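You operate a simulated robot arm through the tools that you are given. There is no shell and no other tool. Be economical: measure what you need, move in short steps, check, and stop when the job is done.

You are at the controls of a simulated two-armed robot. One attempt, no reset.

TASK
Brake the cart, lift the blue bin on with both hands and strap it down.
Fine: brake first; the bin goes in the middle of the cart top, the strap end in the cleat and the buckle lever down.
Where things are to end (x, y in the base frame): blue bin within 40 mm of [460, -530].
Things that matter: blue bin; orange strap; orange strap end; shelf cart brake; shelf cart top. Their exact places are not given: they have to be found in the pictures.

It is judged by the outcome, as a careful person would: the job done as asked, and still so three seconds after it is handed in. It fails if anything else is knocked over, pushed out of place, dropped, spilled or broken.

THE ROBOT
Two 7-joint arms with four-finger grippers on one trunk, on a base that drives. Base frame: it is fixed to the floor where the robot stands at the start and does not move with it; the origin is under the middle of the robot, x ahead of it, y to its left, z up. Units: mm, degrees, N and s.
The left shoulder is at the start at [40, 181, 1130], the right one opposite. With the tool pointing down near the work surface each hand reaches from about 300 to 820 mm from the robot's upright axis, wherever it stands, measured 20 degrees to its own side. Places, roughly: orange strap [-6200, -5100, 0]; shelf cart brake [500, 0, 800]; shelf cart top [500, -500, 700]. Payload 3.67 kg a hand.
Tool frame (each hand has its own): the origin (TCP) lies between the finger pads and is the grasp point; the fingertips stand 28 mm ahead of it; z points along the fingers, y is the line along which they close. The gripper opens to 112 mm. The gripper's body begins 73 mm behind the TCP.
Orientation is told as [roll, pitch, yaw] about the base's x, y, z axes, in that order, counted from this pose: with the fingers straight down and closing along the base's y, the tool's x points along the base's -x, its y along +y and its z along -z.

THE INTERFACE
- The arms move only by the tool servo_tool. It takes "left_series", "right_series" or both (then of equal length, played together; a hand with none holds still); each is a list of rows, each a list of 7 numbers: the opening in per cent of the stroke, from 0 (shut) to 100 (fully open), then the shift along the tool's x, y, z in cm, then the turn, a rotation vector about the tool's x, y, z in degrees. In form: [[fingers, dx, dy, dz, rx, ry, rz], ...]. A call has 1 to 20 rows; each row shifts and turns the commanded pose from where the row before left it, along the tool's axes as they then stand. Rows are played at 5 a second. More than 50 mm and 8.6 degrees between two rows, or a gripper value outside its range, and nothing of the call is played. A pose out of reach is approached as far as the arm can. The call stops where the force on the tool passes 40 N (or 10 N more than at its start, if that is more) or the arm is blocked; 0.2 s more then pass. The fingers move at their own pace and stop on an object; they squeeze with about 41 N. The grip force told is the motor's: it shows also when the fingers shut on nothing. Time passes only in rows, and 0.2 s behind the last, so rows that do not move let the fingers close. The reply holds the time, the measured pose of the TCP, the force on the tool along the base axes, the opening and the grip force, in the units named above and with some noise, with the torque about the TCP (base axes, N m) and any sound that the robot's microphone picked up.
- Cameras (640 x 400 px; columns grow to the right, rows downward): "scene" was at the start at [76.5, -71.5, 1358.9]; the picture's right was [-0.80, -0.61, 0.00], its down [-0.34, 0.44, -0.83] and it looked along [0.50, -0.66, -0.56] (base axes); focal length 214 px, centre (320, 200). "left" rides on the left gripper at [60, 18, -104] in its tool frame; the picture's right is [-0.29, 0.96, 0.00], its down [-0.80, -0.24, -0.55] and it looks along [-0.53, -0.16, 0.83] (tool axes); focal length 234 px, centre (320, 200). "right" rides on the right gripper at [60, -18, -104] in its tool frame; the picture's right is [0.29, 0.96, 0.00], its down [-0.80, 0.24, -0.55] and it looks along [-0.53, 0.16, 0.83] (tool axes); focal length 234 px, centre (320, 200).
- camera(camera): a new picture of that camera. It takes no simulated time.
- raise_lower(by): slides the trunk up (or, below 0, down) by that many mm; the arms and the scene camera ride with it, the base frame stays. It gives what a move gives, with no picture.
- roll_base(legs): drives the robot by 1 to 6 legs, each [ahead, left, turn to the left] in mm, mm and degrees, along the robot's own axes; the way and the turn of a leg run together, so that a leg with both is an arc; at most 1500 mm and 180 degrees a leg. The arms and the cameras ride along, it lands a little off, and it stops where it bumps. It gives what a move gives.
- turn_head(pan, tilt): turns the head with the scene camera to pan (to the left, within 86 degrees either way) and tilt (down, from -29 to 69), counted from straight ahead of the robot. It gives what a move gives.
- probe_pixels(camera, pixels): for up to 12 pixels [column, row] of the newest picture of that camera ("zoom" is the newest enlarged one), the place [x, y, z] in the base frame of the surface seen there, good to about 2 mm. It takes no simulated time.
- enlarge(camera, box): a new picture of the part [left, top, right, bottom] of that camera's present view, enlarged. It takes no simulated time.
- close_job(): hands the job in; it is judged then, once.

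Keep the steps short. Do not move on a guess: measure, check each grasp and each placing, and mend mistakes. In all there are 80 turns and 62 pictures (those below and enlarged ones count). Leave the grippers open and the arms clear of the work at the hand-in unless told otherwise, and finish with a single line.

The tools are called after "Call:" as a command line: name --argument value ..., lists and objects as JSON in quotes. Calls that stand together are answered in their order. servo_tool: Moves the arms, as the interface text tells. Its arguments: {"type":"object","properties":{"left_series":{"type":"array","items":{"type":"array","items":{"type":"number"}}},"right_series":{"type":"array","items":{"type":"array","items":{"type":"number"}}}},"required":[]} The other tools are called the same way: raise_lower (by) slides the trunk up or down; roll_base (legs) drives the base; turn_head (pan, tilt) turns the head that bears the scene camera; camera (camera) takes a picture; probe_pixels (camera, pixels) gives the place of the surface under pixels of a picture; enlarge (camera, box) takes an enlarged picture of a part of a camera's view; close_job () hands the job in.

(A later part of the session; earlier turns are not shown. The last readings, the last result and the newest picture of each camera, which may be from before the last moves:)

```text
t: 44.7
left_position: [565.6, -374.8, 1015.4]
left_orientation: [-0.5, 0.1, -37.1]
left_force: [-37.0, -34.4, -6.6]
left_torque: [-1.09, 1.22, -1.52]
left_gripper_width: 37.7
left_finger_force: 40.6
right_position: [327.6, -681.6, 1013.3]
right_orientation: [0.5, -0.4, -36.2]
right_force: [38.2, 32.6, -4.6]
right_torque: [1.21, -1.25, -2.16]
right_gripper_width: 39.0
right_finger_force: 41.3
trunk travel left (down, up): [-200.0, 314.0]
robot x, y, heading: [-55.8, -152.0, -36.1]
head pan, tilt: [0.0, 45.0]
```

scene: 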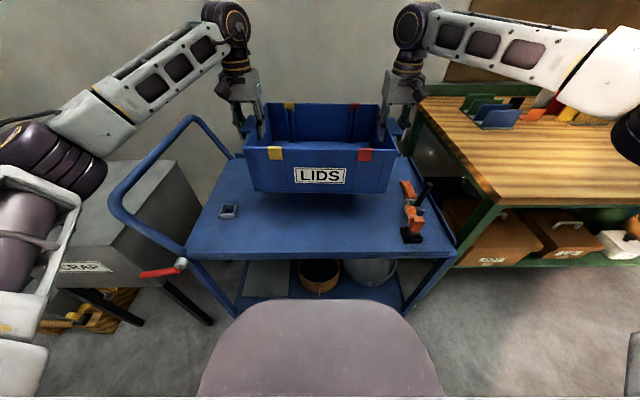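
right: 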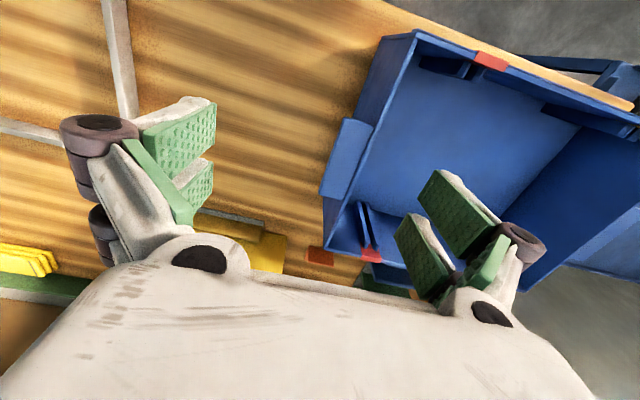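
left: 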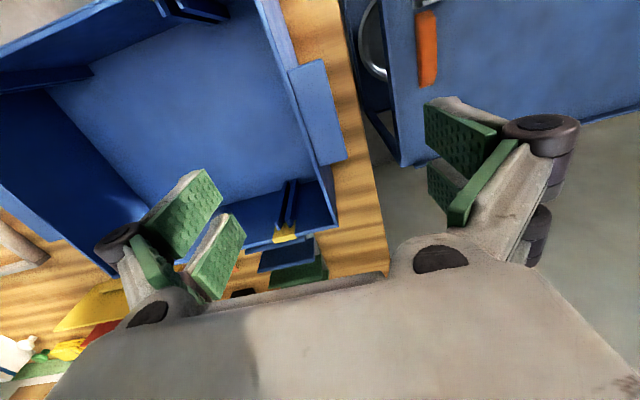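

The relative offset remains, with about 50 N of stretch. I'll bring the right hand 12 mm ahead and 5 mm inward to square the bin and ease the pull.

Call:
servo_tool --left_series '[[0, 0, 0, 0, 0, 0, 0], [0, 0, 0, 0, 0, 0, 0], [0, -0.3, 0, 0, 0, 0, 0], [0, 0, 0, 0, 0, 0, 0]]' --right_series '[[0, -0.4, 0.25, 0, 0, 0, 0], [0, -0.4, 0.25, 0, 0, 0, 0], [0, -0.7, 0, 0, 0, 0, 0], [0, 0, 0, 0, 0, 0, 0]]'

```text
t: 45.7
left_position: [570.6, -374.6, 1015.2]
left_orientation: [-0.3, 0.1, -36.9]
left_force: [24.4, 19.3, -4.7]
left_torque: [-0.98, 0.34, 2.03]
left_gripper_width: 38.2
left_finger_force: 40.9
right_position: [342.5, -688.9, 1014.5]
right_orientation: [0.5, -0.3, -36.2]
right_force: [-24.0, -19.8, -4.2]
right_torque: [1.02, -0.35, 1.04]
right_gripper_width: 38.2
right_finger_force: 40.6
trunk travel left (down, up): [-200.0, 314.0]
robot x, y, heading: [-54.4, -151.7, -36.2]
head pan, tilt: [0.0, 45.0]
```

Nearly relaxed, and the bin centre is about (458,-531). Before lowering further I'll check the left arm's clearance from the rail and the scrap box.

Call:
camera --camera "scene"

Call:
probe_pixels --camera "scene" --pixels '[[95, 185], [80, 165], [120, 150], [165, 110], [70, 190], [120, 215], [190, 125], [150, 240], [90, 240], [245, 130], [405, 130], [410, 115]]'

```text
33 pictures are left
```

scene: 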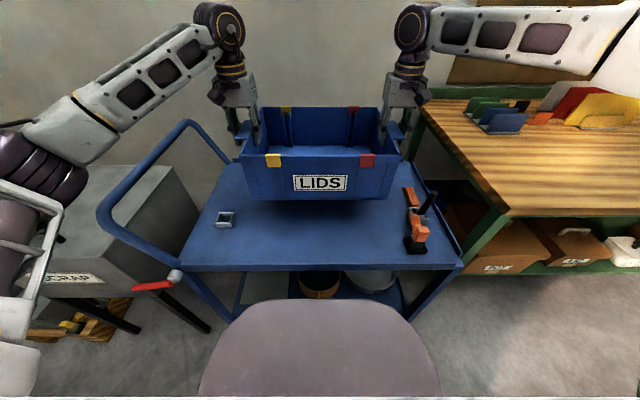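

```text
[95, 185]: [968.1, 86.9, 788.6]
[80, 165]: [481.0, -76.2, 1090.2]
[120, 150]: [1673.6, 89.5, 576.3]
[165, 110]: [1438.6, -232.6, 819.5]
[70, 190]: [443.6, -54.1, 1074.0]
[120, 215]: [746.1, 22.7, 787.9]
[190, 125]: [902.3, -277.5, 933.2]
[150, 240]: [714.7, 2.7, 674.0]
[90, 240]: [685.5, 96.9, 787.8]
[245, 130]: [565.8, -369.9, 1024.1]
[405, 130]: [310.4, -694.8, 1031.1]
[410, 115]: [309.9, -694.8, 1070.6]
```

The left elbow sits above the rail, with its surface at z≈1075. Lowering the trunk would bring it close to the rail, so I'll lower with the arms instead and check part way.

Call:
servo_tool --left_series '[[0, 0, 0, 1.5, 0, 0, 0], [0, 0, 0, 1.5, 0, 0, 0], [0, 0, 0, 1.5, 0, 0, 0], [0, 0, 0, 1.5, 0, 0, 0], [0, 0, 0, 0, 0, 0, 0]]' --right_series '[[0, 0, -0.15, 1.5, 0, 0, 0], [0, 0, 0, 1.5, 0, 0, 0], [0, 0, 0, 1.5, 0, 0, 0], [0, 0, 0, 1.5, 0, 0, 0], [0, 0, 0, 0, 0, 0, 0]]'

Call:
turn_head --pan 25 --tilt 40

Call:
camera --camera "scene"

```text
t: 46.9
left_position: [571.8, -375.2, 955.8]
left_orientation: [-0.2, 0.1, -37.0]
left_force: [27.6, 26.6, -3.7]
left_torque: [-0.52, 0.71, 1.47]
left_gripper_width: 38.2
left_finger_force: 40.6
right_position: [341.3, -688.9, 952.6]
right_orientation: [0.4, -0.3, -36.2]
right_force: [-27.5, -27.1, -5.4]
right_torque: [0.32, -0.59, 0.83]
right_gripper_width: 38.0
right_finger_force: 40.9
trunk travel left (down, up): [-200.0, 314.0]
robot x, y, heading: [-57.5, -154.2, -37.0]
head pan, tilt: [0.0, 45.0]
```

```text
t: 47.8
left_position: [570.5, -374.8, 954.2]
left_orientation: [-0.4, 0.1, -36.8]
left_force: [27.5, 28.5, -4.2]
left_torque: [-0.4, 0.72, 1.55]
left_gripper_width: 38.1
left_finger_force: 40.8
right_position: [342.3, -689.2, 953.8]
right_orientation: [0.3, -0.3, -36.3]
right_force: [-26.6, -28.5, -5.0]
right_torque: [0.53, -0.75, 0.52]
right_gripper_width: 37.8
right_finger_force: 40.7
trunk travel left (down, up): [-200.0, 314.0]
robot x, y, heading: [-55.8, -156.4, -36.4]
head pan, tilt: [25.0, 40.0]
```

```text
32 pictures are left
```

scene: 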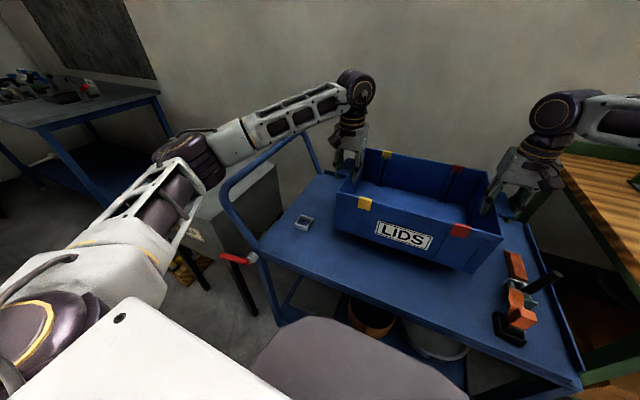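

Call:
probe_pixels --camera "scene" --pixels '[[190, 160], [213, 170], [210, 185], [225, 150], [248, 155], [255, 145], [225, 190], [233, 175], [260, 160]]'

Call:
enlarge --camera "scene" --box '[140, 90, 300, 250]'

```text
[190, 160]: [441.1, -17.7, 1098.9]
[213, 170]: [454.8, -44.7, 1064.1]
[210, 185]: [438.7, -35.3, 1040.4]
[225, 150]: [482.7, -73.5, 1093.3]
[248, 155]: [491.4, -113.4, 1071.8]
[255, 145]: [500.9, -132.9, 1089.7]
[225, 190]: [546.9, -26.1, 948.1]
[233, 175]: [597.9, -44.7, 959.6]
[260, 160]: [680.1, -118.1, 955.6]
```

```text
2.50 times, centred on (220, 170) of scene
```

zoom: 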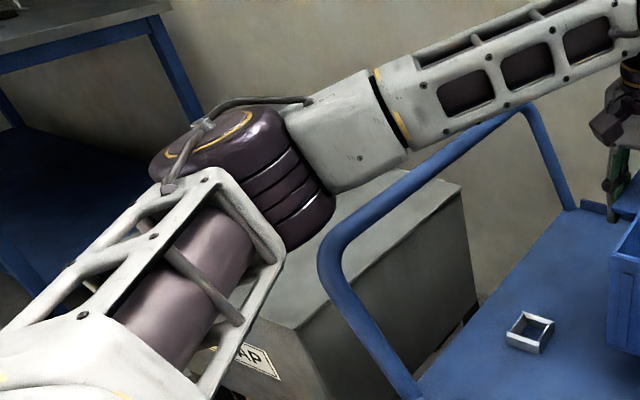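

The elbow is still about 80 mm above the rail height. I'll ease the squeeze slightly and lower the last part in finer steps.

Call:
servo_tool --left_series '[[0, 0, -0.15, 1.2, 0, 0, 0], [0, 0, 0, 1.2, 0, 0, 0], [0, 0, 0, 1.2, 0, 0, 0], [0, 0, 0, 1.2, 0, 0, 0], [0, 0, 0, 1.0, 0, 0, 0], [0, 0, 0, 0, 0, 0, 0], [0, 0, 0, 0.4, 0, 0, 0], [0, 0, 0, 0.3, 0, 0, 0], [0, 0, 0, 0.3, 0, 0, 0], [0, 0, 0, 0.3, 0, 0, 0]]' --right_series '[[0, 0, -0.15, 1.2, 0, 0, 0], [0, 0, 0, 1.2, 0, 0, 0], [0, 0, 0, 1.2, 0, 0, 0], [0, 0, 0, 1.2, 0, 0, 0], [0, 0, 0, 1.0, 0, 0, 0], [0, 0, 0, 0, 0, 0, 0], [0, 0, 0, 0.4, 0, 0, 0], [0, 0, 0, 0.3, 0, 0, 0], [0, 0, 0, 0.3, 0, 0, 0], [0, 0, 0, 0.3, 0, 0, 0]]'

Call:
turn_head --pan -5 --tilt 42

Call:
camera --camera "scene"

```text
t: 50.0
left_position: [571.4, -376.1, 884.3]
left_orientation: [-0.4, 0.0, -36.8]
left_force: [30.8, 27.6, -1.4]
left_torque: [-0.49, 1.15, 1.75]
left_gripper_width: 37.9
left_finger_force: 41.3
right_position: [342.3, -690.8, 885.8]
right_orientation: [0.3, -0.4, -36.2]
right_force: [-28.4, -30.3, 15.7]
right_torque: [0.82, 0.73, 1.24]
right_gripper_width: 38.1
right_finger_force: 40.9
trunk travel left (down, up): [-200.0, 314.0]
robot x, y, heading: [-55.4, -150.3, -36.4]
head pan, tilt: [25.0, 40.0]
```

```text
t: 51.0
left_position: [570.0, -374.5, 883.3]
left_orientation: [-0.3, 0.0, -36.7]
left_force: [31.5, 27.1, -1.2]
left_torque: [-0.28, 0.96, 1.76]
left_gripper_width: 38.4
left_finger_force: 40.6
right_position: [342.4, -689.4, 886.2]
right_orientation: [0.4, -0.6, -36.2]
right_force: [-25.5, -31.9, 27.8]
right_torque: [0.64, 0.26, 1.3]
right_gripper_width: 38.1
right_finger_force: 41.5
trunk travel left (down, up): [-200.0, 314.0]
robot x, y, heading: [-54.5, -154.2, -36.5]
head pan, tilt: [-5.0, 42.0]
```

```text
30 pictures are left
```

scene: 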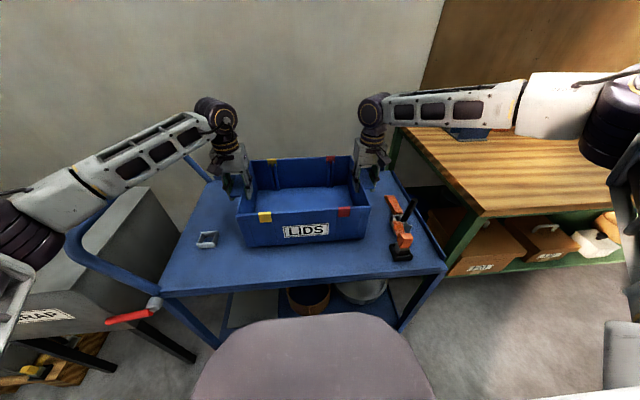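

The bin rests on the cart top, so I'll open both hands part way to stay clear of the buckle and rise straight up.

Call:
servo_tool --left_series '[[40, 0, 0, 0, 0, 0, 0], [55, 0, 0, 0, 0, 0, 0], [55, 0, 0, 0, 0, 0, 0], [55, 0, 0, -2, 0, 0, 0], [55, 0, 0, -3, 0, 0, 0], [55, 0, 0, -4, 0, 0, 0], [55, 0, 0, -4, 0, 0, 0], [55, 0, 0, 0, 0, 0, 0]]' --right_series '[[40, 0, 0, 0, 0, 0, 0], [55, 0, 0, 0, 0, 0, 0], [55, 0, 0, 0, 0, 0, 0], [55, 0, 0, -2, 0, 0, 0], [55, 0, 0, -3, 0, 0, 0], [55, 0, 0, -4, 0, 0, 0], [55, 0, 0, -4, 0, 0, 0], [55, 0, 0, 0, 0, 0, 0]]'

Call:
camera --camera "scene"

Call:
camera --camera "right"

```text
t: 52.8
left_position: [569.3, -378.1, 1013.8]
left_orientation: [-0.4, 0.2, -37.1]
left_force: [-1.0, 0.1, -0.6]
left_torque: [0.01, 0.02, -0.01]
left_gripper_width: 61.7
left_finger_force: 0.0
right_position: [340.6, -690.0, 1013.1]
right_orientation: [0.5, -0.3, -36.1]
right_force: [-0.2, -0.5, -0.6]
right_torque: [0.04, 0.01, 0.0]
right_gripper_width: 61.5
right_finger_force: 0.1
trunk travel left (down, up): [-200.0, 314.0]
robot x, y, heading: [-55.5, -153.0, -36.6]
head pan, tilt: [-5.0, 42.0]
```

```text
29 pictures are left
```

scene: 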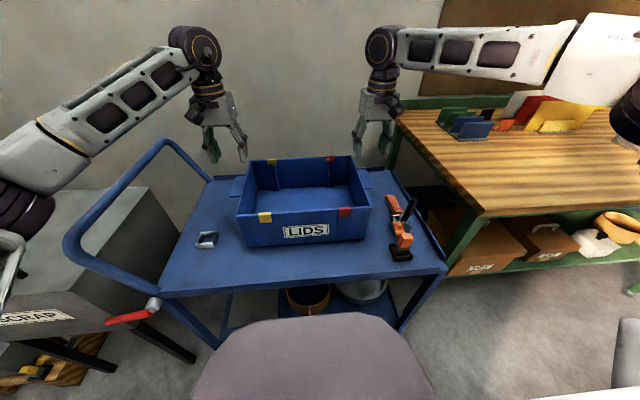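

```text
28 pictures are left
```

right: 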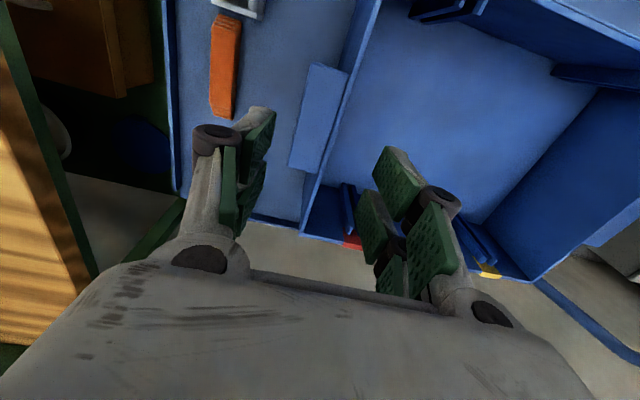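

The bin is placed. I'll measure its rim and study the strap parts up close.

Call:
enlarge --camera "scene" --box '[180, 140, 460, 300]'

Call:
enlarge --camera "scene" --box '[365, 180, 445, 270]'

Call:
probe_pixels --camera "scene" --pixels '[[238, 215], [368, 208], [353, 158], [250, 161], [207, 240], [199, 245], [215, 245], [203, 233], [215, 234], [372, 180], [236, 190]]'

```text
2.29 times, centred on (320, 220) of scene
```

zoom: 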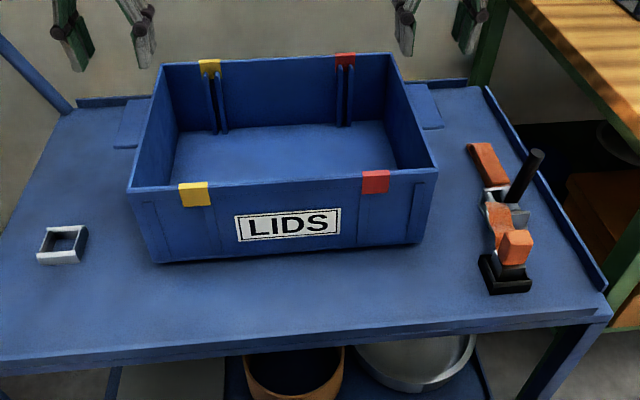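

```text
4.44 times, centred on (405, 225) of scene
```

zoom: 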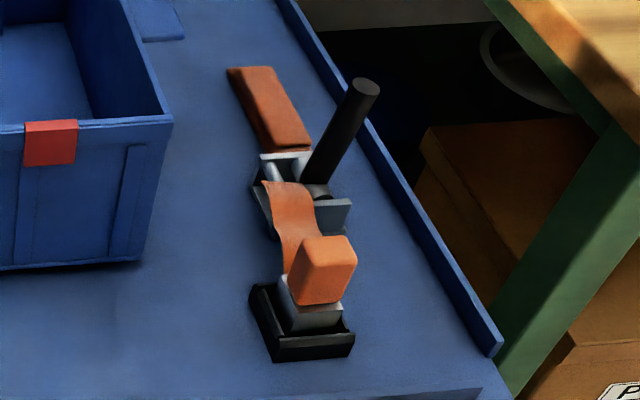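

```text
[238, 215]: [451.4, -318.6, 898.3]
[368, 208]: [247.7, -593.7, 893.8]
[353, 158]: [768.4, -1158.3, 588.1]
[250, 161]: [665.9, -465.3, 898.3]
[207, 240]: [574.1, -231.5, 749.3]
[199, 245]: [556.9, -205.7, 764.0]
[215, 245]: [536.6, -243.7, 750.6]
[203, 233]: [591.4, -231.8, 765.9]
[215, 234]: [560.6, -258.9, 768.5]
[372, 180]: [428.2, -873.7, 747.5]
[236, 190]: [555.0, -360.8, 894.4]
```

The bin centre is (457,-530), which is good. The strap end is an orange block on a metal tongue standing in a black holder. I'll measure it along with the buckle lever.

Call:
probe_pixels --camera "zoom" --pixels '[[308, 243], [345, 240], [355, 262], [298, 265], [295, 300], [342, 300], [330, 325], [255, 290], [275, 355], [352, 350], [367, 88], [310, 185]]'

Call:
enlarge --camera "right" --box '[160, 0, 320, 120]'

```text
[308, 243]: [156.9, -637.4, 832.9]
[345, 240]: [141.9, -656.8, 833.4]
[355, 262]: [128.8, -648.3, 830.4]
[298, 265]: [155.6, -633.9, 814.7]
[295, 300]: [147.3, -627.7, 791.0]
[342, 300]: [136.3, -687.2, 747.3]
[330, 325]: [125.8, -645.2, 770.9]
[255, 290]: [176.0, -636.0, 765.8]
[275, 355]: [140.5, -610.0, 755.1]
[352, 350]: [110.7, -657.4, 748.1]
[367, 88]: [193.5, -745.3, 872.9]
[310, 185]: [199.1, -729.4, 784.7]
```

```text
3.33 times, centred on (240, 60) of right
```

zoom: 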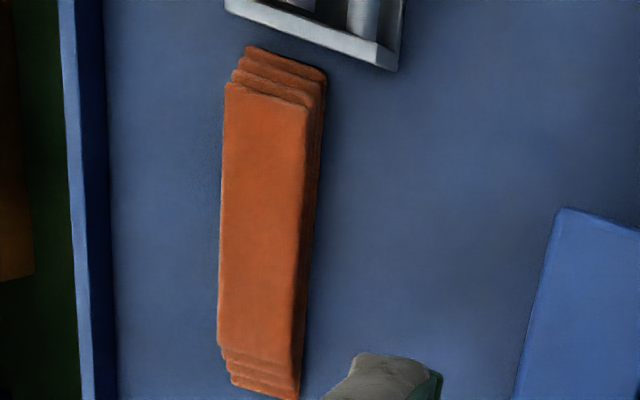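

The orange block is about 25×16 mm, centred near (143,-642), z 791–833. It will be gripped across its 25 mm by the right hand at z≈815. I'll move above it first and look.

Call:
servo_tool --right_series '[[70, 0, 0, -3, 0, 0, 0], [70, 3.75, -1.57, 0, 0, 0, 0], [70, 3.75, -1.57, 0, 0, 0, 0], [70, 3.75, -1.57, 0, 0, 0, 0], [70, 3.75, -1.57, 0, 0, 0, 0], [70, 3.75, -1.57, 0, 0, 0, 0], [70, 0, 0, 4, 0, 0, 0], [70, 0, 0, 4, 0, 0, 0], [70, 0, 0, 4, 0, 0, 0], [70, 0, 0, 0, 0, 0, 0]]'

Call:
camera --camera "right"

Call:
camera --camera "scene"

```text
t: 55.0
left_position: [567.5, -377.2, 1015.2]
left_orientation: [-0.5, 0.2, -37.1]
left_force: [-0.5, 0.4, 0.4]
left_torque: [0.01, -0.02, -0.01]
left_gripper_width: 61.7
left_finger_force: 0.2
right_position: [145.4, -642.6, 922.5]
right_orientation: [0.6, -0.6, -36.1]
right_force: [0.3, 0.1, -0.3]
right_torque: [0.01, -0.02, -0.02]
right_gripper_width: 78.4
right_finger_force: 0.1
trunk travel left (down, up): [-200.0, 314.0]
robot x, y, heading: [-55.3, -151.3, -36.4]
head pan, tilt: [-5.0, 42.0]
```

```text
24 pictures are left
```

right: 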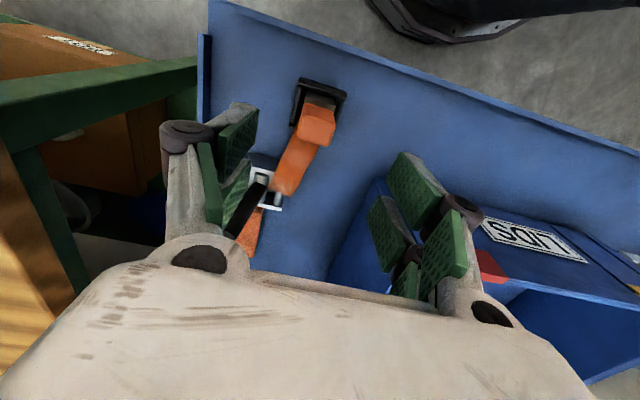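

```text
23 pictures are left
```

scene: 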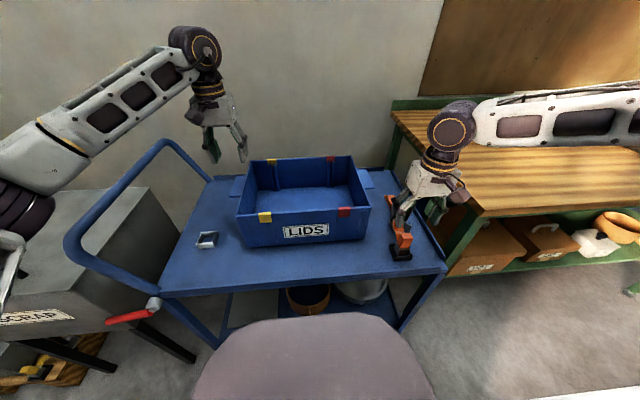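

Call:
probe_pixels --camera "right" --pixels '[[306, 104], [335, 110], [329, 126], [303, 121], [318, 114], [328, 138], [305, 145], [295, 122], [343, 95], [302, 80], [263, 170], [248, 215]]'

Call:
enlarge --camera "right" --box '[220, 60, 380, 260]'

```text
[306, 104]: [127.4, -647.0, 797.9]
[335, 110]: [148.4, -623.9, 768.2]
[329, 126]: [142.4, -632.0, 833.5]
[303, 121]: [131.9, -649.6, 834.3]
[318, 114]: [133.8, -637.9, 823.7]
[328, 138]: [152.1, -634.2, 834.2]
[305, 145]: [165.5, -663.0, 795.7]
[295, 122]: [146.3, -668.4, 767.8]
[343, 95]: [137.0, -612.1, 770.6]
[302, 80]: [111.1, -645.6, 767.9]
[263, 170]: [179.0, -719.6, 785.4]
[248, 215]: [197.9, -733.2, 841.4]
```

```text
2.00 times, centred on (300, 160) of right
```

zoom: 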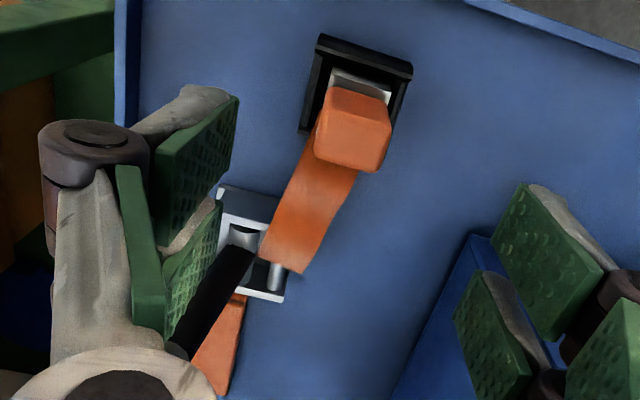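

The hand is centred over the block. I'll descend to z≈815 and close.

Call:
servo_tool --right_series '[[70, 0, 0, 4, 0, 0, 0], [70, 0.15, 0, 4, 0, 0, 0], [70, 0, 0, 2.7, 0, 0, 0], [30, 0, 0, 0, 0, 0, 0], [0, 0, 0, 0, 0, 0, 0], [0, 0, 0, 0, 0, 0, 0], [0, 0, 0, 0, 0, 0, 0]]'

Call:
enlarge --camera "scene" --box '[365, 170, 465, 270]'

```text
t: 56.6
left_position: [568.5, -380.0, 1013.5]
left_orientation: [-0.4, 0.2, -37.2]
left_force: [-0.1, -0.5, -1.1]
left_torque: [-0.07, -0.01, 0.01]
left_gripper_width: 61.5
left_finger_force: 0.3
right_position: [145.2, -641.2, 813.6]
right_orientation: [0.5, -0.4, -36.2]
right_force: [-4.4, -5.5, -3.0]
right_torque: [-0.36, 0.25, 0.09]
right_gripper_width: 29.8
right_finger_force: 40.7
trunk travel left (down, up): [-200.0, 314.0]
robot x, y, heading: [-54.9, -152.5, -36.5]
head pan, tilt: [-5.0, 42.0]
```

```text
4.00 times, centred on (415, 220) of scene
```

zoom: 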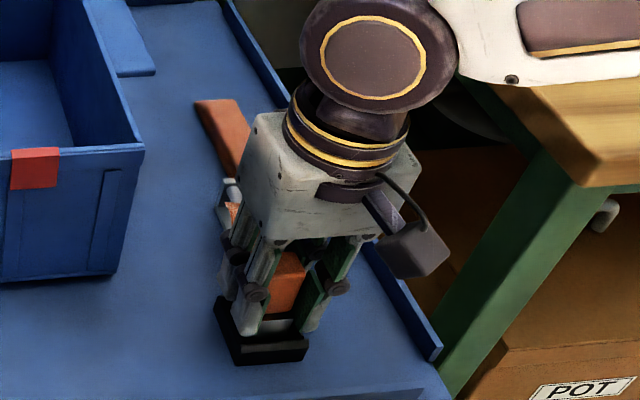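

The block is held at 30 mm. I'll lift it slowly out of the holder and up to about z 1005.

Call:
servo_tool --right_series '[[0, 0, 0, -1, 0, 0, 0], [0, 0, 0, -2, 0, 0, 0], [0, 0, 0, -3, 0, 0, 0], [0, 0, 0, -3, 0, 0, 0], [0, 0, 0, -3, 0, 0, 0], [0, 0, 0, -3, 0, 0, 0], [0, 0, 0, -4, 0, 0, 0], [0, 0, 0, 0, 0, 0, 0]]'

Call:
camera --camera "scene"

```text
t: 58.4
left_position: [568.1, -378.5, 1014.3]
left_orientation: [-0.4, 0.2, -37.1]
left_force: [0.8, -0.2, -0.1]
left_torque: [0.0, 0.0, 0.0]
left_gripper_width: 61.4
left_finger_force: 0.1
right_position: [142.9, -641.8, 1003.8]
right_orientation: [0.6, -0.4, -36.1]
right_force: [0.2, 0.0, -2.0]
right_torque: [0.02, 0.02, 0.0]
right_gripper_width: 30.0
right_finger_force: 40.8
trunk travel left (down, up): [-200.0, 314.0]
robot x, y, heading: [-57.4, -155.8, -36.5]
head pan, tilt: [-5.0, 42.0]
```

```text
20 pictures are left
```

scene: 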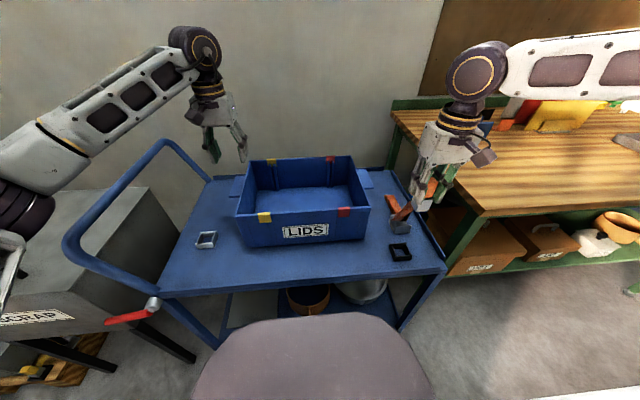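

The strap end is free and held. I'll locate the cleat and the empty holder accurately.

Call:
enlarge --camera "scene" --box '[182, 216, 232, 266]'

Call:
probe_pixels --camera "scene" --pixels '[[399, 244], [391, 244], [407, 244], [389, 260], [411, 260], [400, 260], [400, 252]]'

```text
8.00 times, centred on (207, 241) of scene
```

zoom: 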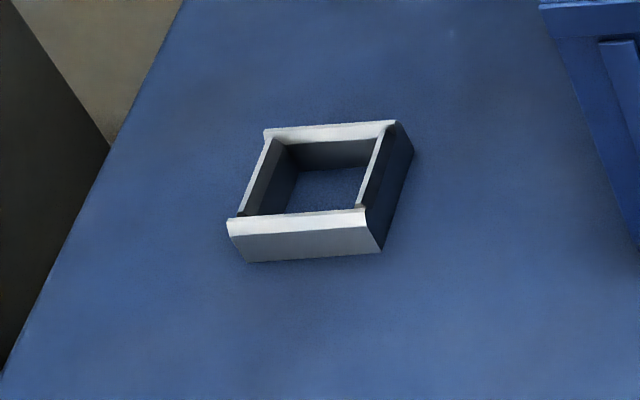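

```text
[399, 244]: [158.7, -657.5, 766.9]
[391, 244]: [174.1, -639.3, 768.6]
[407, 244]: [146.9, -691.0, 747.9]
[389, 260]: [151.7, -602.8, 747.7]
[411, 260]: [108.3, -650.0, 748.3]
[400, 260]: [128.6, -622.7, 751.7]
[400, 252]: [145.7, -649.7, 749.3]
```

Call:
probe_pixels --camera "zoom" --pixels '[[233, 220], [362, 213], [392, 125], [268, 133], [245, 214], [358, 206], [376, 140], [283, 142], [305, 215], [330, 130], [250, 175], [378, 170]]'

Call:
enlarge --camera "scene" --box '[375, 180, 465, 270]'

```text
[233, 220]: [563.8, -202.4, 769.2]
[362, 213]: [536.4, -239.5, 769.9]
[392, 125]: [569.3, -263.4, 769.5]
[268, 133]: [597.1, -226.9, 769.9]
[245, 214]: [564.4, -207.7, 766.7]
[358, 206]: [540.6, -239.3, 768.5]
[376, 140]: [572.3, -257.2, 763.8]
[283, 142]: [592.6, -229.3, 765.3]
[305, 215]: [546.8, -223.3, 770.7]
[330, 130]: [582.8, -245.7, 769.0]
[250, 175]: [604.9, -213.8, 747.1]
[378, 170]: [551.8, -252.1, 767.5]
```

```text
4.44 times, centred on (420, 225) of scene
```

zoom: 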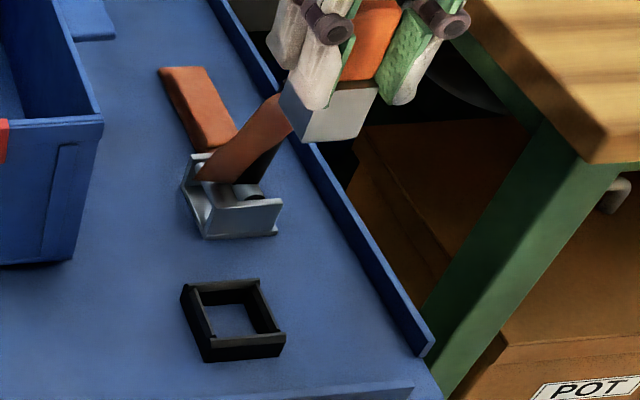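

Call:
probe_pixels --camera "zoom" --pixels '[[184, 290], [207, 348], [284, 338], [257, 283], [210, 335], [270, 328], [300, 138], [362, 138], [376, 85], [286, 88], [310, 110], [365, 110]]'

```text
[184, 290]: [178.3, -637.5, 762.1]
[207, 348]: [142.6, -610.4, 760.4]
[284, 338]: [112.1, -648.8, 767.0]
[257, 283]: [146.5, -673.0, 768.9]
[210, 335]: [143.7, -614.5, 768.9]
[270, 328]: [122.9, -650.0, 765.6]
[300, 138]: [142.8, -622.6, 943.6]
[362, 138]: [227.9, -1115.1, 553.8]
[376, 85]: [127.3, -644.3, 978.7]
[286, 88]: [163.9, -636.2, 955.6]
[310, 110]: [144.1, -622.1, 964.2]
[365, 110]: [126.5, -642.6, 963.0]
```

The cleat centre is (567,-233), top z 769, the same shape as the holder (145,-642). So the TCP goal is (567,-233,813) with the same yaw. I'll raise the left hand 100 mm so it clears the rail, then drive left 300 mm.

Call:
servo_tool --left_series '[[55, 2.5, 0, -4, 0, 0, 0], [55, 2.5, 0, -4, 0, 0, 0], [55, 2.5, 0, -4, 0, 0, 0], [55, 2.5, 0, 0, 0, 0, 0]]'

Call:
roll_base --legs '[[0, 300, 0]]'

Call:
camera --camera "scene"

```text
t: 59.4
left_position: [489.9, -316.8, 1134.6]
left_orientation: [-0.6, 0.1, -37.1]
left_force: [0.4, 0.2, 0.2]
left_torque: [0.0, -0.01, 0.0]
left_gripper_width: 61.3
left_finger_force: 0.0
right_position: [143.4, -641.5, 1004.0]
right_orientation: [0.4, -0.4, -36.2]
right_force: [-0.1, 0.3, -1.6]
right_torque: [-0.01, -0.02, 0.02]
right_gripper_width: 30.0
right_finger_force: 40.9
trunk travel left (down, up): [-200.0, 314.0]
robot x, y, heading: [-56.3, -155.5, -36.3]
head pan, tilt: [-5.0, 42.0]
```

```text
t: 61.5
left_position: [665.5, -77.7, 1133.7]
left_orientation: [-0.6, 0.0, -37.1]
left_force: [0.8, -1.1, 0.4]
left_torque: [-0.01, 0.02, 0.01]
left_gripper_width: 61.4
left_finger_force: 0.0
right_position: [321.1, -400.4, 1003.6]
right_orientation: [0.4, -0.4, -36.2]
right_force: [0.2, 1.1, -1.6]
right_torque: [-0.04, 0.0, 0.01]
right_gripper_width: 29.8
right_finger_force: 41.0
trunk travel left (down, up): [-200.0, 314.0]
robot x, y, heading: [123.2, 87.2, -36.3]
head pan, tilt: [-5.0, 42.0]
```

```text
17 pictures are left
```

scene: 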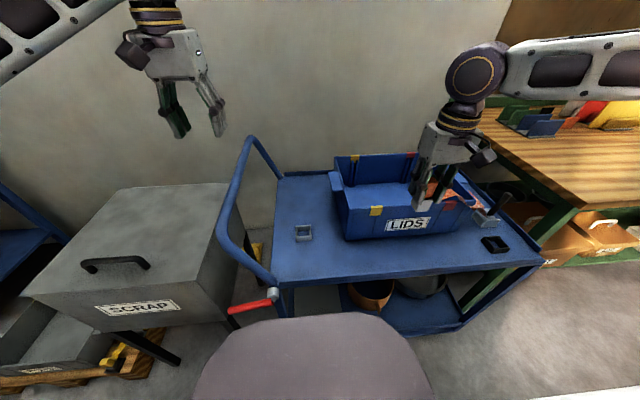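

The strap follows freely. Now I'll move the right hand over the cleat at carry height while moving the left hand 120 mm further aside.

Call:
servo_tool --left_series '[[55, 0, 4, 0, 0, 0, 0], [55, 0, 4, 0, 0, 0, 0], [55, 0, 4, 0, 0, 0, 0], [55, 0, 0, 0, 0, 0, 0], [55, 0, 0, 0, 0, 0, 0], [55, 0, 0, 0, 0, 0, 0], [55, 0, 0, 0, 0, 0, 0], [55, 0, 0, 0, 0, 0, 0]]' --right_series '[[0, -1.42, 4, 0, 0, 0, 0], [0, -1.42, 4, 0, 0, 0, 0], [0, -1.42, 4, 0, 0, 0, 0], [0, -1.42, 4, 0, 0, 0, 0], [0, -1.42, 4, 0, 0, 0, 0], [0, -1.42, 4, 0, 0, 0, 0], [0, -1.42, 4, 0, 0, 0, 0], [0, 0, 0, 0, 0, 0, 0]]'

Call:
camera --camera "scene"

```text
t: 63.3
left_position: [739.3, 18.1, 1135.0]
left_orientation: [-0.5, 0.1, -37.2]
left_force: [0.2, 0.3, 0.8]
left_torque: [0.0, 0.01, -0.05]
left_gripper_width: 61.5
left_finger_force: 0.1
right_position: [495.7, -272.2, 1003.3]
right_orientation: [0.6, -0.5, -36.2]
right_force: [0.7, -0.5, -2.0]
right_torque: [0.03, 0.02, -0.02]
right_gripper_width: 29.8
right_finger_force: 40.7
right hand out of reach, approached as far as the arm can: row 6, 7
trunk travel left (down, up): [-200.0, 314.0]
robot x, y, heading: [122.4, 89.4, -36.6]
head pan, tilt: [-5.0, 42.0]
```

```text
16 pictures are left
```

scene: 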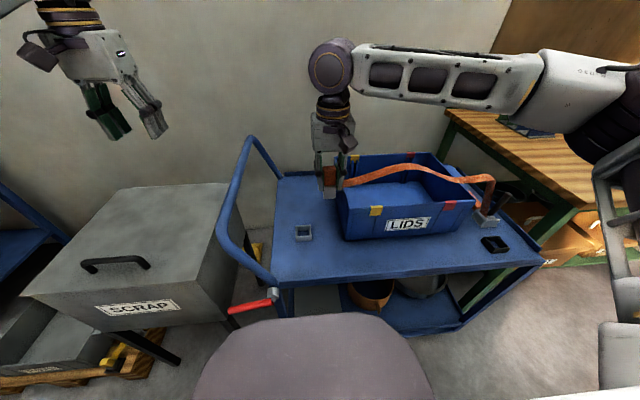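

The right arm can't cross over that far. Turning the base 16° left puts the cleat on its side while staying clear of the rail (about 80 mm margin). I'll do that and then measure.

Call:
roll_base --legs '[[0, 0, 16]]'

```text
t: 64.7
left_position: [734.0, 192.6, 1133.2]
left_orientation: [-0.5, 0.1, -21.0]
left_force: [0.4, 0.1, 0.5]
left_torque: [-0.04, 0.0, 0.02]
left_gripper_width: 61.6
left_finger_force: 0.1
right_position: [581.9, -153.9, 1002.0]
right_orientation: [0.6, -0.5, -20.0]
right_force: [0.3, 0.4, -1.2]
right_torque: [-0.02, 0.04, 0.01]
right_gripper_width: 29.9
right_finger_force: 40.9
trunk travel left (down, up): [-200.0, 314.0]
robot x, y, heading: [122.1, 83.9, -20.3]
head pan, tilt: [-5.0, 42.0]
```

Call:
servo_tool --right_series '[[0, -0.63, -3.98, 0, 0, 0, 0], [0, -0.63, -3.98, 0, 0, 0, 0], [0, 0, 0, 0, 0, 0, 8.2], [0, 0, 0, 0, 0, 0, 8.2], [0, 0, 0, 0, 0, 0, 0]]'

Call:
turn_head --pan -10 --tilt 40

Call:
camera --camera "scene"

```text
t: 65.9
left_position: [733.9, 190.7, 1133.6]
left_orientation: [-0.4, 0.1, -21.0]
left_force: [0.4, -0.5, 0.0]
left_torque: [0.02, 0.01, 0.0]
left_gripper_width: 61.8
left_finger_force: 0.1
right_position: [565.8, -232.9, 1003.0]
right_orientation: [0.8, -0.2, -36.4]
right_force: [0.6, 0.6, -2.2]
right_torque: [0.0, 0.02, -0.01]
right_gripper_width: 29.9
right_finger_force: 41.0
trunk travel left (down, up): [-200.0, 314.0]
robot x, y, heading: [123.2, 90.0, -20.1]
head pan, tilt: [-5.0, 42.0]
```

```text
t: 66.5
left_position: [734.1, 191.8, 1134.6]
left_orientation: [-0.3, 0.2, -21.0]
left_force: [0.7, 0.0, 0.2]
left_torque: [-0.03, 0.01, 0.01]
left_gripper_width: 61.5
left_finger_force: 0.0
right_position: [566.1, -234.4, 1003.1]
right_orientation: [0.7, -0.3, -36.4]
right_force: [-0.2, -0.6, -2.1]
right_torque: [-0.02, 0.0, 0.02]
right_gripper_width: 29.9
right_finger_force: 41.0
trunk travel left (down, up): [-200.0, 314.0]
robot x, y, heading: [120.1, 84.1, -20.5]
head pan, tilt: [-10.0, 40.0]
```

```text
15 pictures are left
```

scene: 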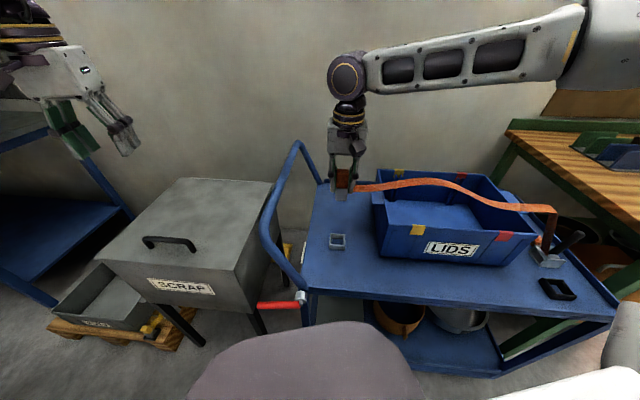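

The hand is above the cleat. I'll lower until the tongue is about 20 mm above the cleat, then check alignment.

Call:
servo_tool --right_series '[[0, 0, 0, 3, 0, 0, 0], [0, 0, 0, 3, 0, 0, 0], [0, 0, 0, 3, 0, 0, 0], [0, 0, 0, 3, 0, 0, 0], [0, 0, 0, 2.8, 0, 0, 0], [0, 0, 0, 0, 0, 0, 0]]'

Call:
enlarge --camera "scene" --box '[290, 170, 390, 260]'

```text
t: 67.9
left_position: [733.3, 191.9, 1135.3]
left_orientation: [-0.3, 0.1, -21.0]
left_force: [-0.2, -0.8, 0.4]
left_torque: [0.01, -0.02, 0.02]
left_gripper_width: 61.4
left_finger_force: 0.0
right_position: [566.0, -232.1, 856.0]
right_orientation: [0.7, -0.3, -36.5]
right_force: [-0.6, 0.9, -2.4]
right_torque: [-0.02, 0.03, -0.05]
right_gripper_width: 29.6
right_finger_force: 41.1
trunk travel left (down, up): [-200.0, 314.0]
robot x, y, heading: [121.5, 85.0, -20.3]
head pan, tilt: [-10.0, 40.0]
```

```text
4.44 times, centred on (340, 215) of scene
```

zoom: 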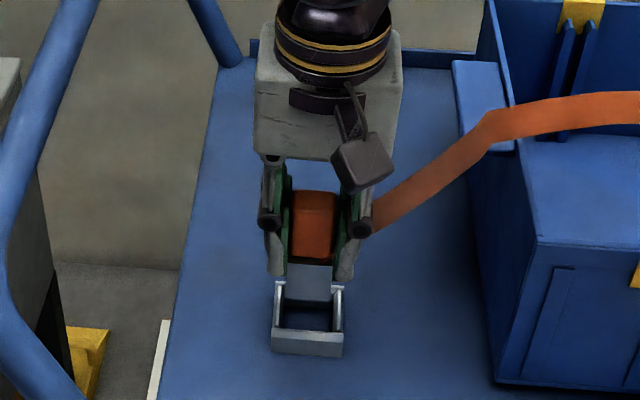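

The tongue looks well aligned with the cleat opening, so I'll lower it in.

Call:
servo_tool --right_series '[[0, 0, 0, 1.2, 0, 0, 0], [0, 0, 0, 0.8, 0, 0, 0], [0, 0, 0, 0.8, 0, 0, 0], [0, 0, 0, 0.7, 0, 0, 0], [0, 0, 0, 0.5, 0, 0, 0], [0, 0, 0, 0.3, 0, 0, 0], [0, 0, 0, 0.2, 0, 0, 0]]'

Call:
enlarge --camera "scene" --box '[290, 170, 390, 260]'

```text
t: 69.5
left_position: [731.3, 192.6, 1135.6]
left_orientation: [-0.4, -0.1, -21.1]
left_force: [-1.0, -0.4, -0.1]
left_torque: [0.01, 0.01, -0.02]
left_gripper_width: 61.8
left_finger_force: 0.1
right_position: [568.7, -230.3, 812.8]
right_orientation: [0.9, -0.6, -36.5]
right_force: [-4.8, -2.5, 26.8]
right_torque: [-0.01, 0.29, 0.01]
right_gripper_width: 30.0
right_finger_force: 41.3
trunk travel left (down, up): [-200.0, 314.0]
robot x, y, heading: [125.1, 84.3, -20.3]
head pan, tilt: [-10.0, 40.0]
```

```text
4.44 times, centred on (340, 215) of scene
```

zoom: 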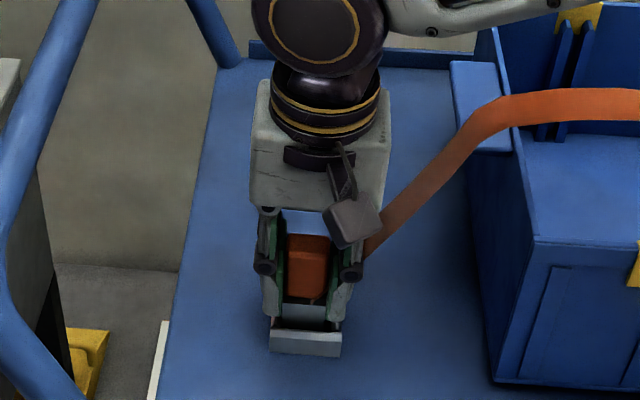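

The tongue is seated, with 27 N of pushback at the same height as in the holder. I'll release and rise.

Call:
servo_tool --right_series '[[40, 0, 0, 0, 0, 0, 0], [70, 0, 0, 0, 0, 0, 0], [70, 0, 0, 0, 0, 0, 0], [70, 0, 0, -3, 0, 0, 0], [70, 0, 0, -4, 0, 0, 0], [70, 0, 0, -4, 0, 0, 0], [70, 0, 0, -4, 0, 0, 0], [70, 0, 0, -4, 0, 0, 0], [70, 0, 0, 0, 0, 0, 0]]'

Call:
camera --camera "scene"

```text
t: 71.5
left_position: [734.1, 191.5, 1133.4]
left_orientation: [-0.4, 0.1, -21.0]
left_force: [-0.6, 0.1, -0.3]
left_torque: [-0.01, 0.0, 0.03]
left_gripper_width: 61.6
left_finger_force: 0.0
right_position: [566.0, -233.9, 999.1]
right_orientation: [0.8, -0.2, -36.3]
right_force: [-0.6, 0.2, -0.2]
right_torque: [0.04, 0.01, 0.03]
right_gripper_width: 78.3
right_finger_force: 0.0
trunk travel left (down, up): [-200.0, 314.0]
robot x, y, heading: [121.4, 88.3, -20.6]
head pan, tilt: [-10.0, 40.0]
```

```text
12 pictures are left
```

scene: 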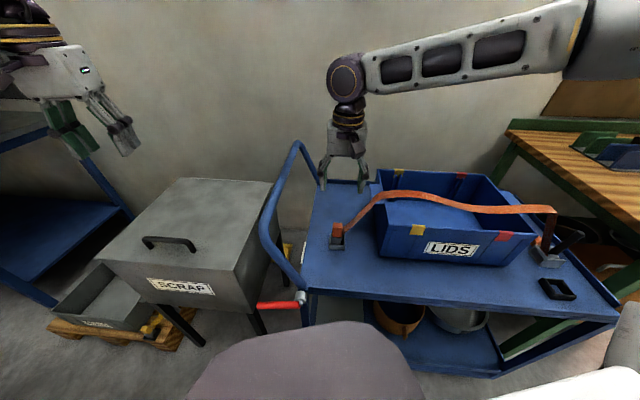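

The strap end holds in the cleat and the strap runs over the bin. I'll raise the right hand and go back along the cart to the buckle.

Call:
servo_tool --right_series '[[70, 0, 0, -4, 0, 0, 0], [70, 0, 0, -4, 0, 0, 0], [0, 3, 0, 0, 0, 0, -8], [0, 3, 0, 0, 0, 0, -8], [0, 0, 0, 0, 0, 0, 0]]'

Call:
roll_base --legs '[[0, 0, -16], [0, -330, 0]]'

Call:
turn_head --pan -25 --tilt 40

Call:
camera --camera "scene"

```text
t: 72.7
left_position: [733.4, 193.5, 1133.8]
left_orientation: [-0.4, 0.1, -21.0]
left_force: [0.8, -0.1, -0.4]
left_torque: [0.0, -0.01, -0.02]
left_gripper_width: 61.7
left_finger_force: 0.1
right_position: [515.0, -202.1, 1079.3]
right_orientation: [0.6, -0.4, -20.3]
right_force: [-0.2, -0.1, -0.1]
right_torque: [0.0, -0.01, 0.01]
right_gripper_width: 0.0
right_finger_force: 32.9
trunk travel left (down, up): [-200.0, 314.0]
robot x, y, heading: [121.5, 84.8, -20.2]
head pan, tilt: [-10.0, 40.0]
```

```text
t: 75.9
left_position: [545.0, -245.1, 1133.0]
left_orientation: [-0.4, 0.1, -36.8]
left_force: [-0.2, 0.3, 0.3]
left_torque: [0.0, -0.01, 0.02]
left_gripper_width: 61.7
left_finger_force: 0.0
right_position: [226.5, -563.8, 1078.1]
right_orientation: [0.7, -0.5, -36.2]
right_force: [0.3, 0.4, 0.1]
right_torque: [0.01, 0.02, 0.02]
right_gripper_width: 0.0
right_finger_force: 36.2
trunk travel left (down, up): [-200.0, 314.0]
robot x, y, heading: [-73.3, -177.1, -36.2]
head pan, tilt: [-10.0, 40.0]
```

```text
t: 76.7
left_position: [544.3, -244.4, 1133.6]
left_orientation: [-0.4, 0.2, -36.8]
left_force: [0.5, -0.3, -0.6]
left_torque: [0.01, 0.0, 0.02]
left_gripper_width: 61.6
left_finger_force: 0.0
right_position: [227.7, -564.2, 1079.3]
right_orientation: [0.6, -0.5, -36.2]
right_force: [-0.1, 0.0, -0.6]
right_torque: [0.0, -0.02, 0.01]
right_gripper_width: 0.0
right_finger_force: 36.1
trunk travel left (down, up): [-200.0, 314.0]
robot x, y, heading: [-74.5, -176.2, -36.2]
head pan, tilt: [-25.0, 40.0]
```

```text
11 pictures are left
```

scene: 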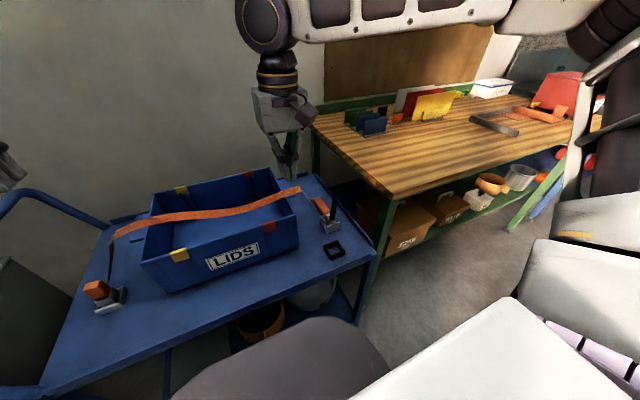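

The buckle is near (330,215). I'll enlarge it to see how its lever hinges.

Call:
enlarge --camera "scene" --box '[295, 175, 375, 265]'

Call:
probe_pixels --camera "scene" --pixels '[[334, 197], [333, 205], [332, 212], [332, 219], [325, 225], [335, 230], [320, 218], [338, 222], [326, 232]]'

```text
4.44 times, centred on (335, 220) of scene
```

zoom: 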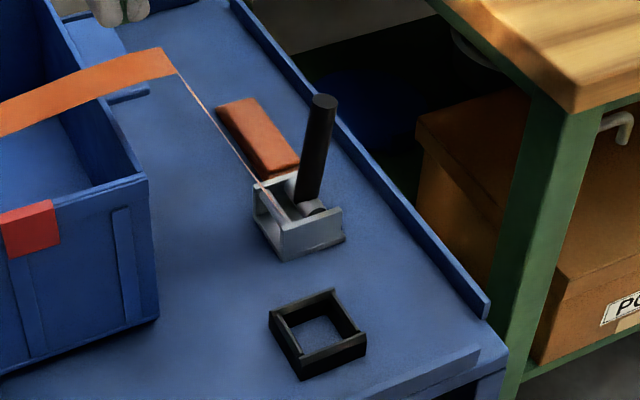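

```text
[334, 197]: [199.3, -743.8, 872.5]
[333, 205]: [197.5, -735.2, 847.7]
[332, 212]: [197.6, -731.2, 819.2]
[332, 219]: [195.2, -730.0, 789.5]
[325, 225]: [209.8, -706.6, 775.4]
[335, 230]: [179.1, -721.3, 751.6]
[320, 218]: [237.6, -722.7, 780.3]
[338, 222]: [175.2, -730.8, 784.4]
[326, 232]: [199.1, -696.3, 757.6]
```

The buckle's rods run across the cart, so its lever swings in the cart's long direction. I'll put the closed right fingers on the bin side of the lever, at about (220,-715) with tips at z≈850, and test-push it outward.

Call:
servo_tool --right_series '[[0, -2.07, -3.17, 0, 0, 0, 0], [0, -2.07, -3.17, 0, 0, 0, 0], [0, -2.07, -3.17, 0, 0, 0, 0], [0, -2.07, -3.17, 0, 0, 0, 0], [0, 0, 0, 4, 0, 0, 0], [0, 0, 0, 4, 0, 0, 0], [0, 0, 0, 4, 0, 0, 0], [0, 0, 0, 4, 0, 0, 0], [0, 0, 0, 4, 0, 0, 0], [0, 0, 0, 0, 0, 0, 0]]'

Call:
enlarge --camera "scene" --box '[275, 135, 375, 265]'

```text
t: 78.9
left_position: [545.0, -243.9, 1133.5]
left_orientation: [-0.5, 0.2, -36.9]
left_force: [-0.9, -0.4, 0.1]
left_torque: [-0.03, 0.01, 0.01]
left_gripper_width: 61.3
left_finger_force: 0.0
right_position: [221.4, -712.7, 879.4]
right_orientation: [0.6, -0.5, -36.3]
right_force: [-0.3, 0.8, 0.6]
right_torque: [-0.03, 0.01, 0.0]
right_gripper_width: 0.0
right_finger_force: 35.7
trunk travel left (down, up): [-200.0, 314.0]
robot x, y, heading: [-73.7, -180.4, -36.1]
head pan, tilt: [-25.0, 40.0]
```

```text
3.08 times, centred on (325, 200) of scene
```

zoom: 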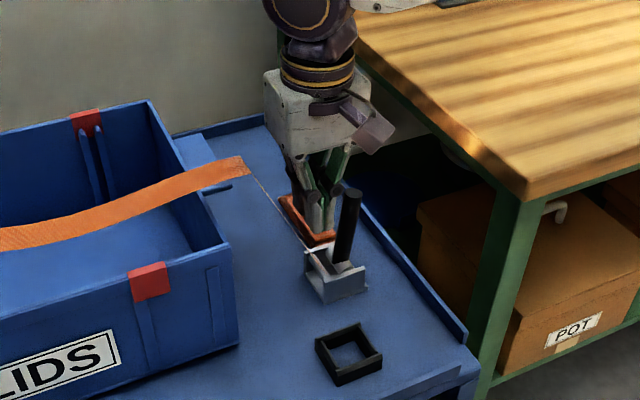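

The fingers stand beside the lever on the bin side. I'll push outward in 10 mm steps.

Call:
servo_tool --right_series '[[0, 0, -1, 0, 0, 0, 0], [0, 0, -0.7, 0, 0, 0, 0], [0, 0, -0.7, 0, 0, 0, 0], [0, 0, -0.7, 0, 0, 0, 0], [0, 0, -0.7, 0, 0, 0, 0], [0, 0, -0.7, 0, 0, 0, 0]]'

Call:
enlarge --camera "scene" --box '[275, 135, 375, 265]'

```text
t: 80.3
left_position: [545.0, -243.9, 1135.1]
left_orientation: [-0.4, 0.0, -36.8]
left_force: [0.0, 0.0, 1.0]
left_torque: [0.01, -0.04, 0.02]
left_gripper_width: 61.6
left_finger_force: 0.1
right_position: [195.9, -751.1, 879.4]
right_orientation: [0.6, -0.5, -36.3]
right_force: [-0.6, -0.3, -0.1]
right_torque: [0.02, 0.01, -0.01]
right_gripper_width: 0.0
right_finger_force: 36.1
trunk travel left (down, up): [-200.0, 314.0]
robot x, y, heading: [-71.5, -180.1, -35.9]
head pan, tilt: [-25.0, 40.0]
```

```text
3.08 times, centred on (325, 200) of scene
```

zoom: 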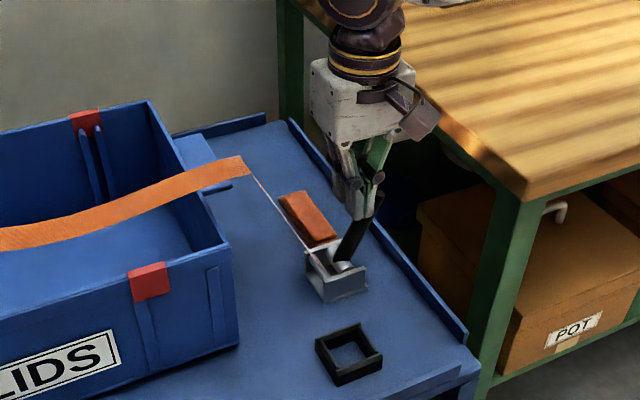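

The lever swings outward freely. I'll follow it over and then press down until it stops.

Call:
servo_tool --right_series '[[0, 0, -1.3, 0.8, 0, 0, 0], [0, 0, -1.3, 0.8, 0, 0, 0], [0, 0, -0.8, 1.0, 0, 0, 0], [0, 0, -0.6, 1.0, 0, 0, 0], [0, 0, 0, 0.8, 0, 0, 0], [0, 0, 0, 0.8, 0, 0, 0], [0, 0, 0, 0.6, 0, 0, 0], [0, 0, 0, 0.6, 0, 0, 0]]'

Call:
enlarge --camera "scene" --box '[275, 135, 375, 265]'

```text
t: 81.8
left_position: [543.5, -245.3, 1134.6]
left_orientation: [-0.5, 0.0, -37.0]
left_force: [0.1, 0.3, 0.0]
left_torque: [-0.01, 0.01, 0.01]
left_gripper_width: 61.6
left_finger_force: 0.1
right_position: [164.4, -782.9, 823.8]
right_orientation: [0.3, 0.1, -36.7]
right_force: [-16.4, 1.7, 6.5]
right_torque: [0.17, 0.31, -0.02]
right_gripper_width: 0.3
right_finger_force: 35.1
trunk travel left (down, up): [-200.0, 314.0]
robot x, y, heading: [-75.1, -179.1, -36.2]
head pan, tilt: [-25.0, 40.0]
stopped in row 7 (right hand): the force on the tool passed its limit at 42 N (the readings are from after the stop); the commanded pose is now the measured one
```

```text
3.08 times, centred on (325, 200) of scene
```

zoom: 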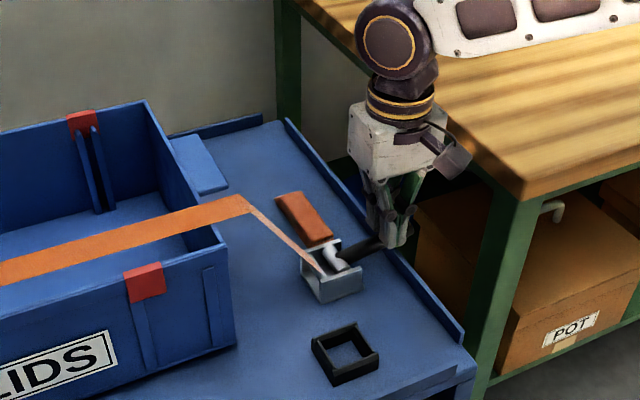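

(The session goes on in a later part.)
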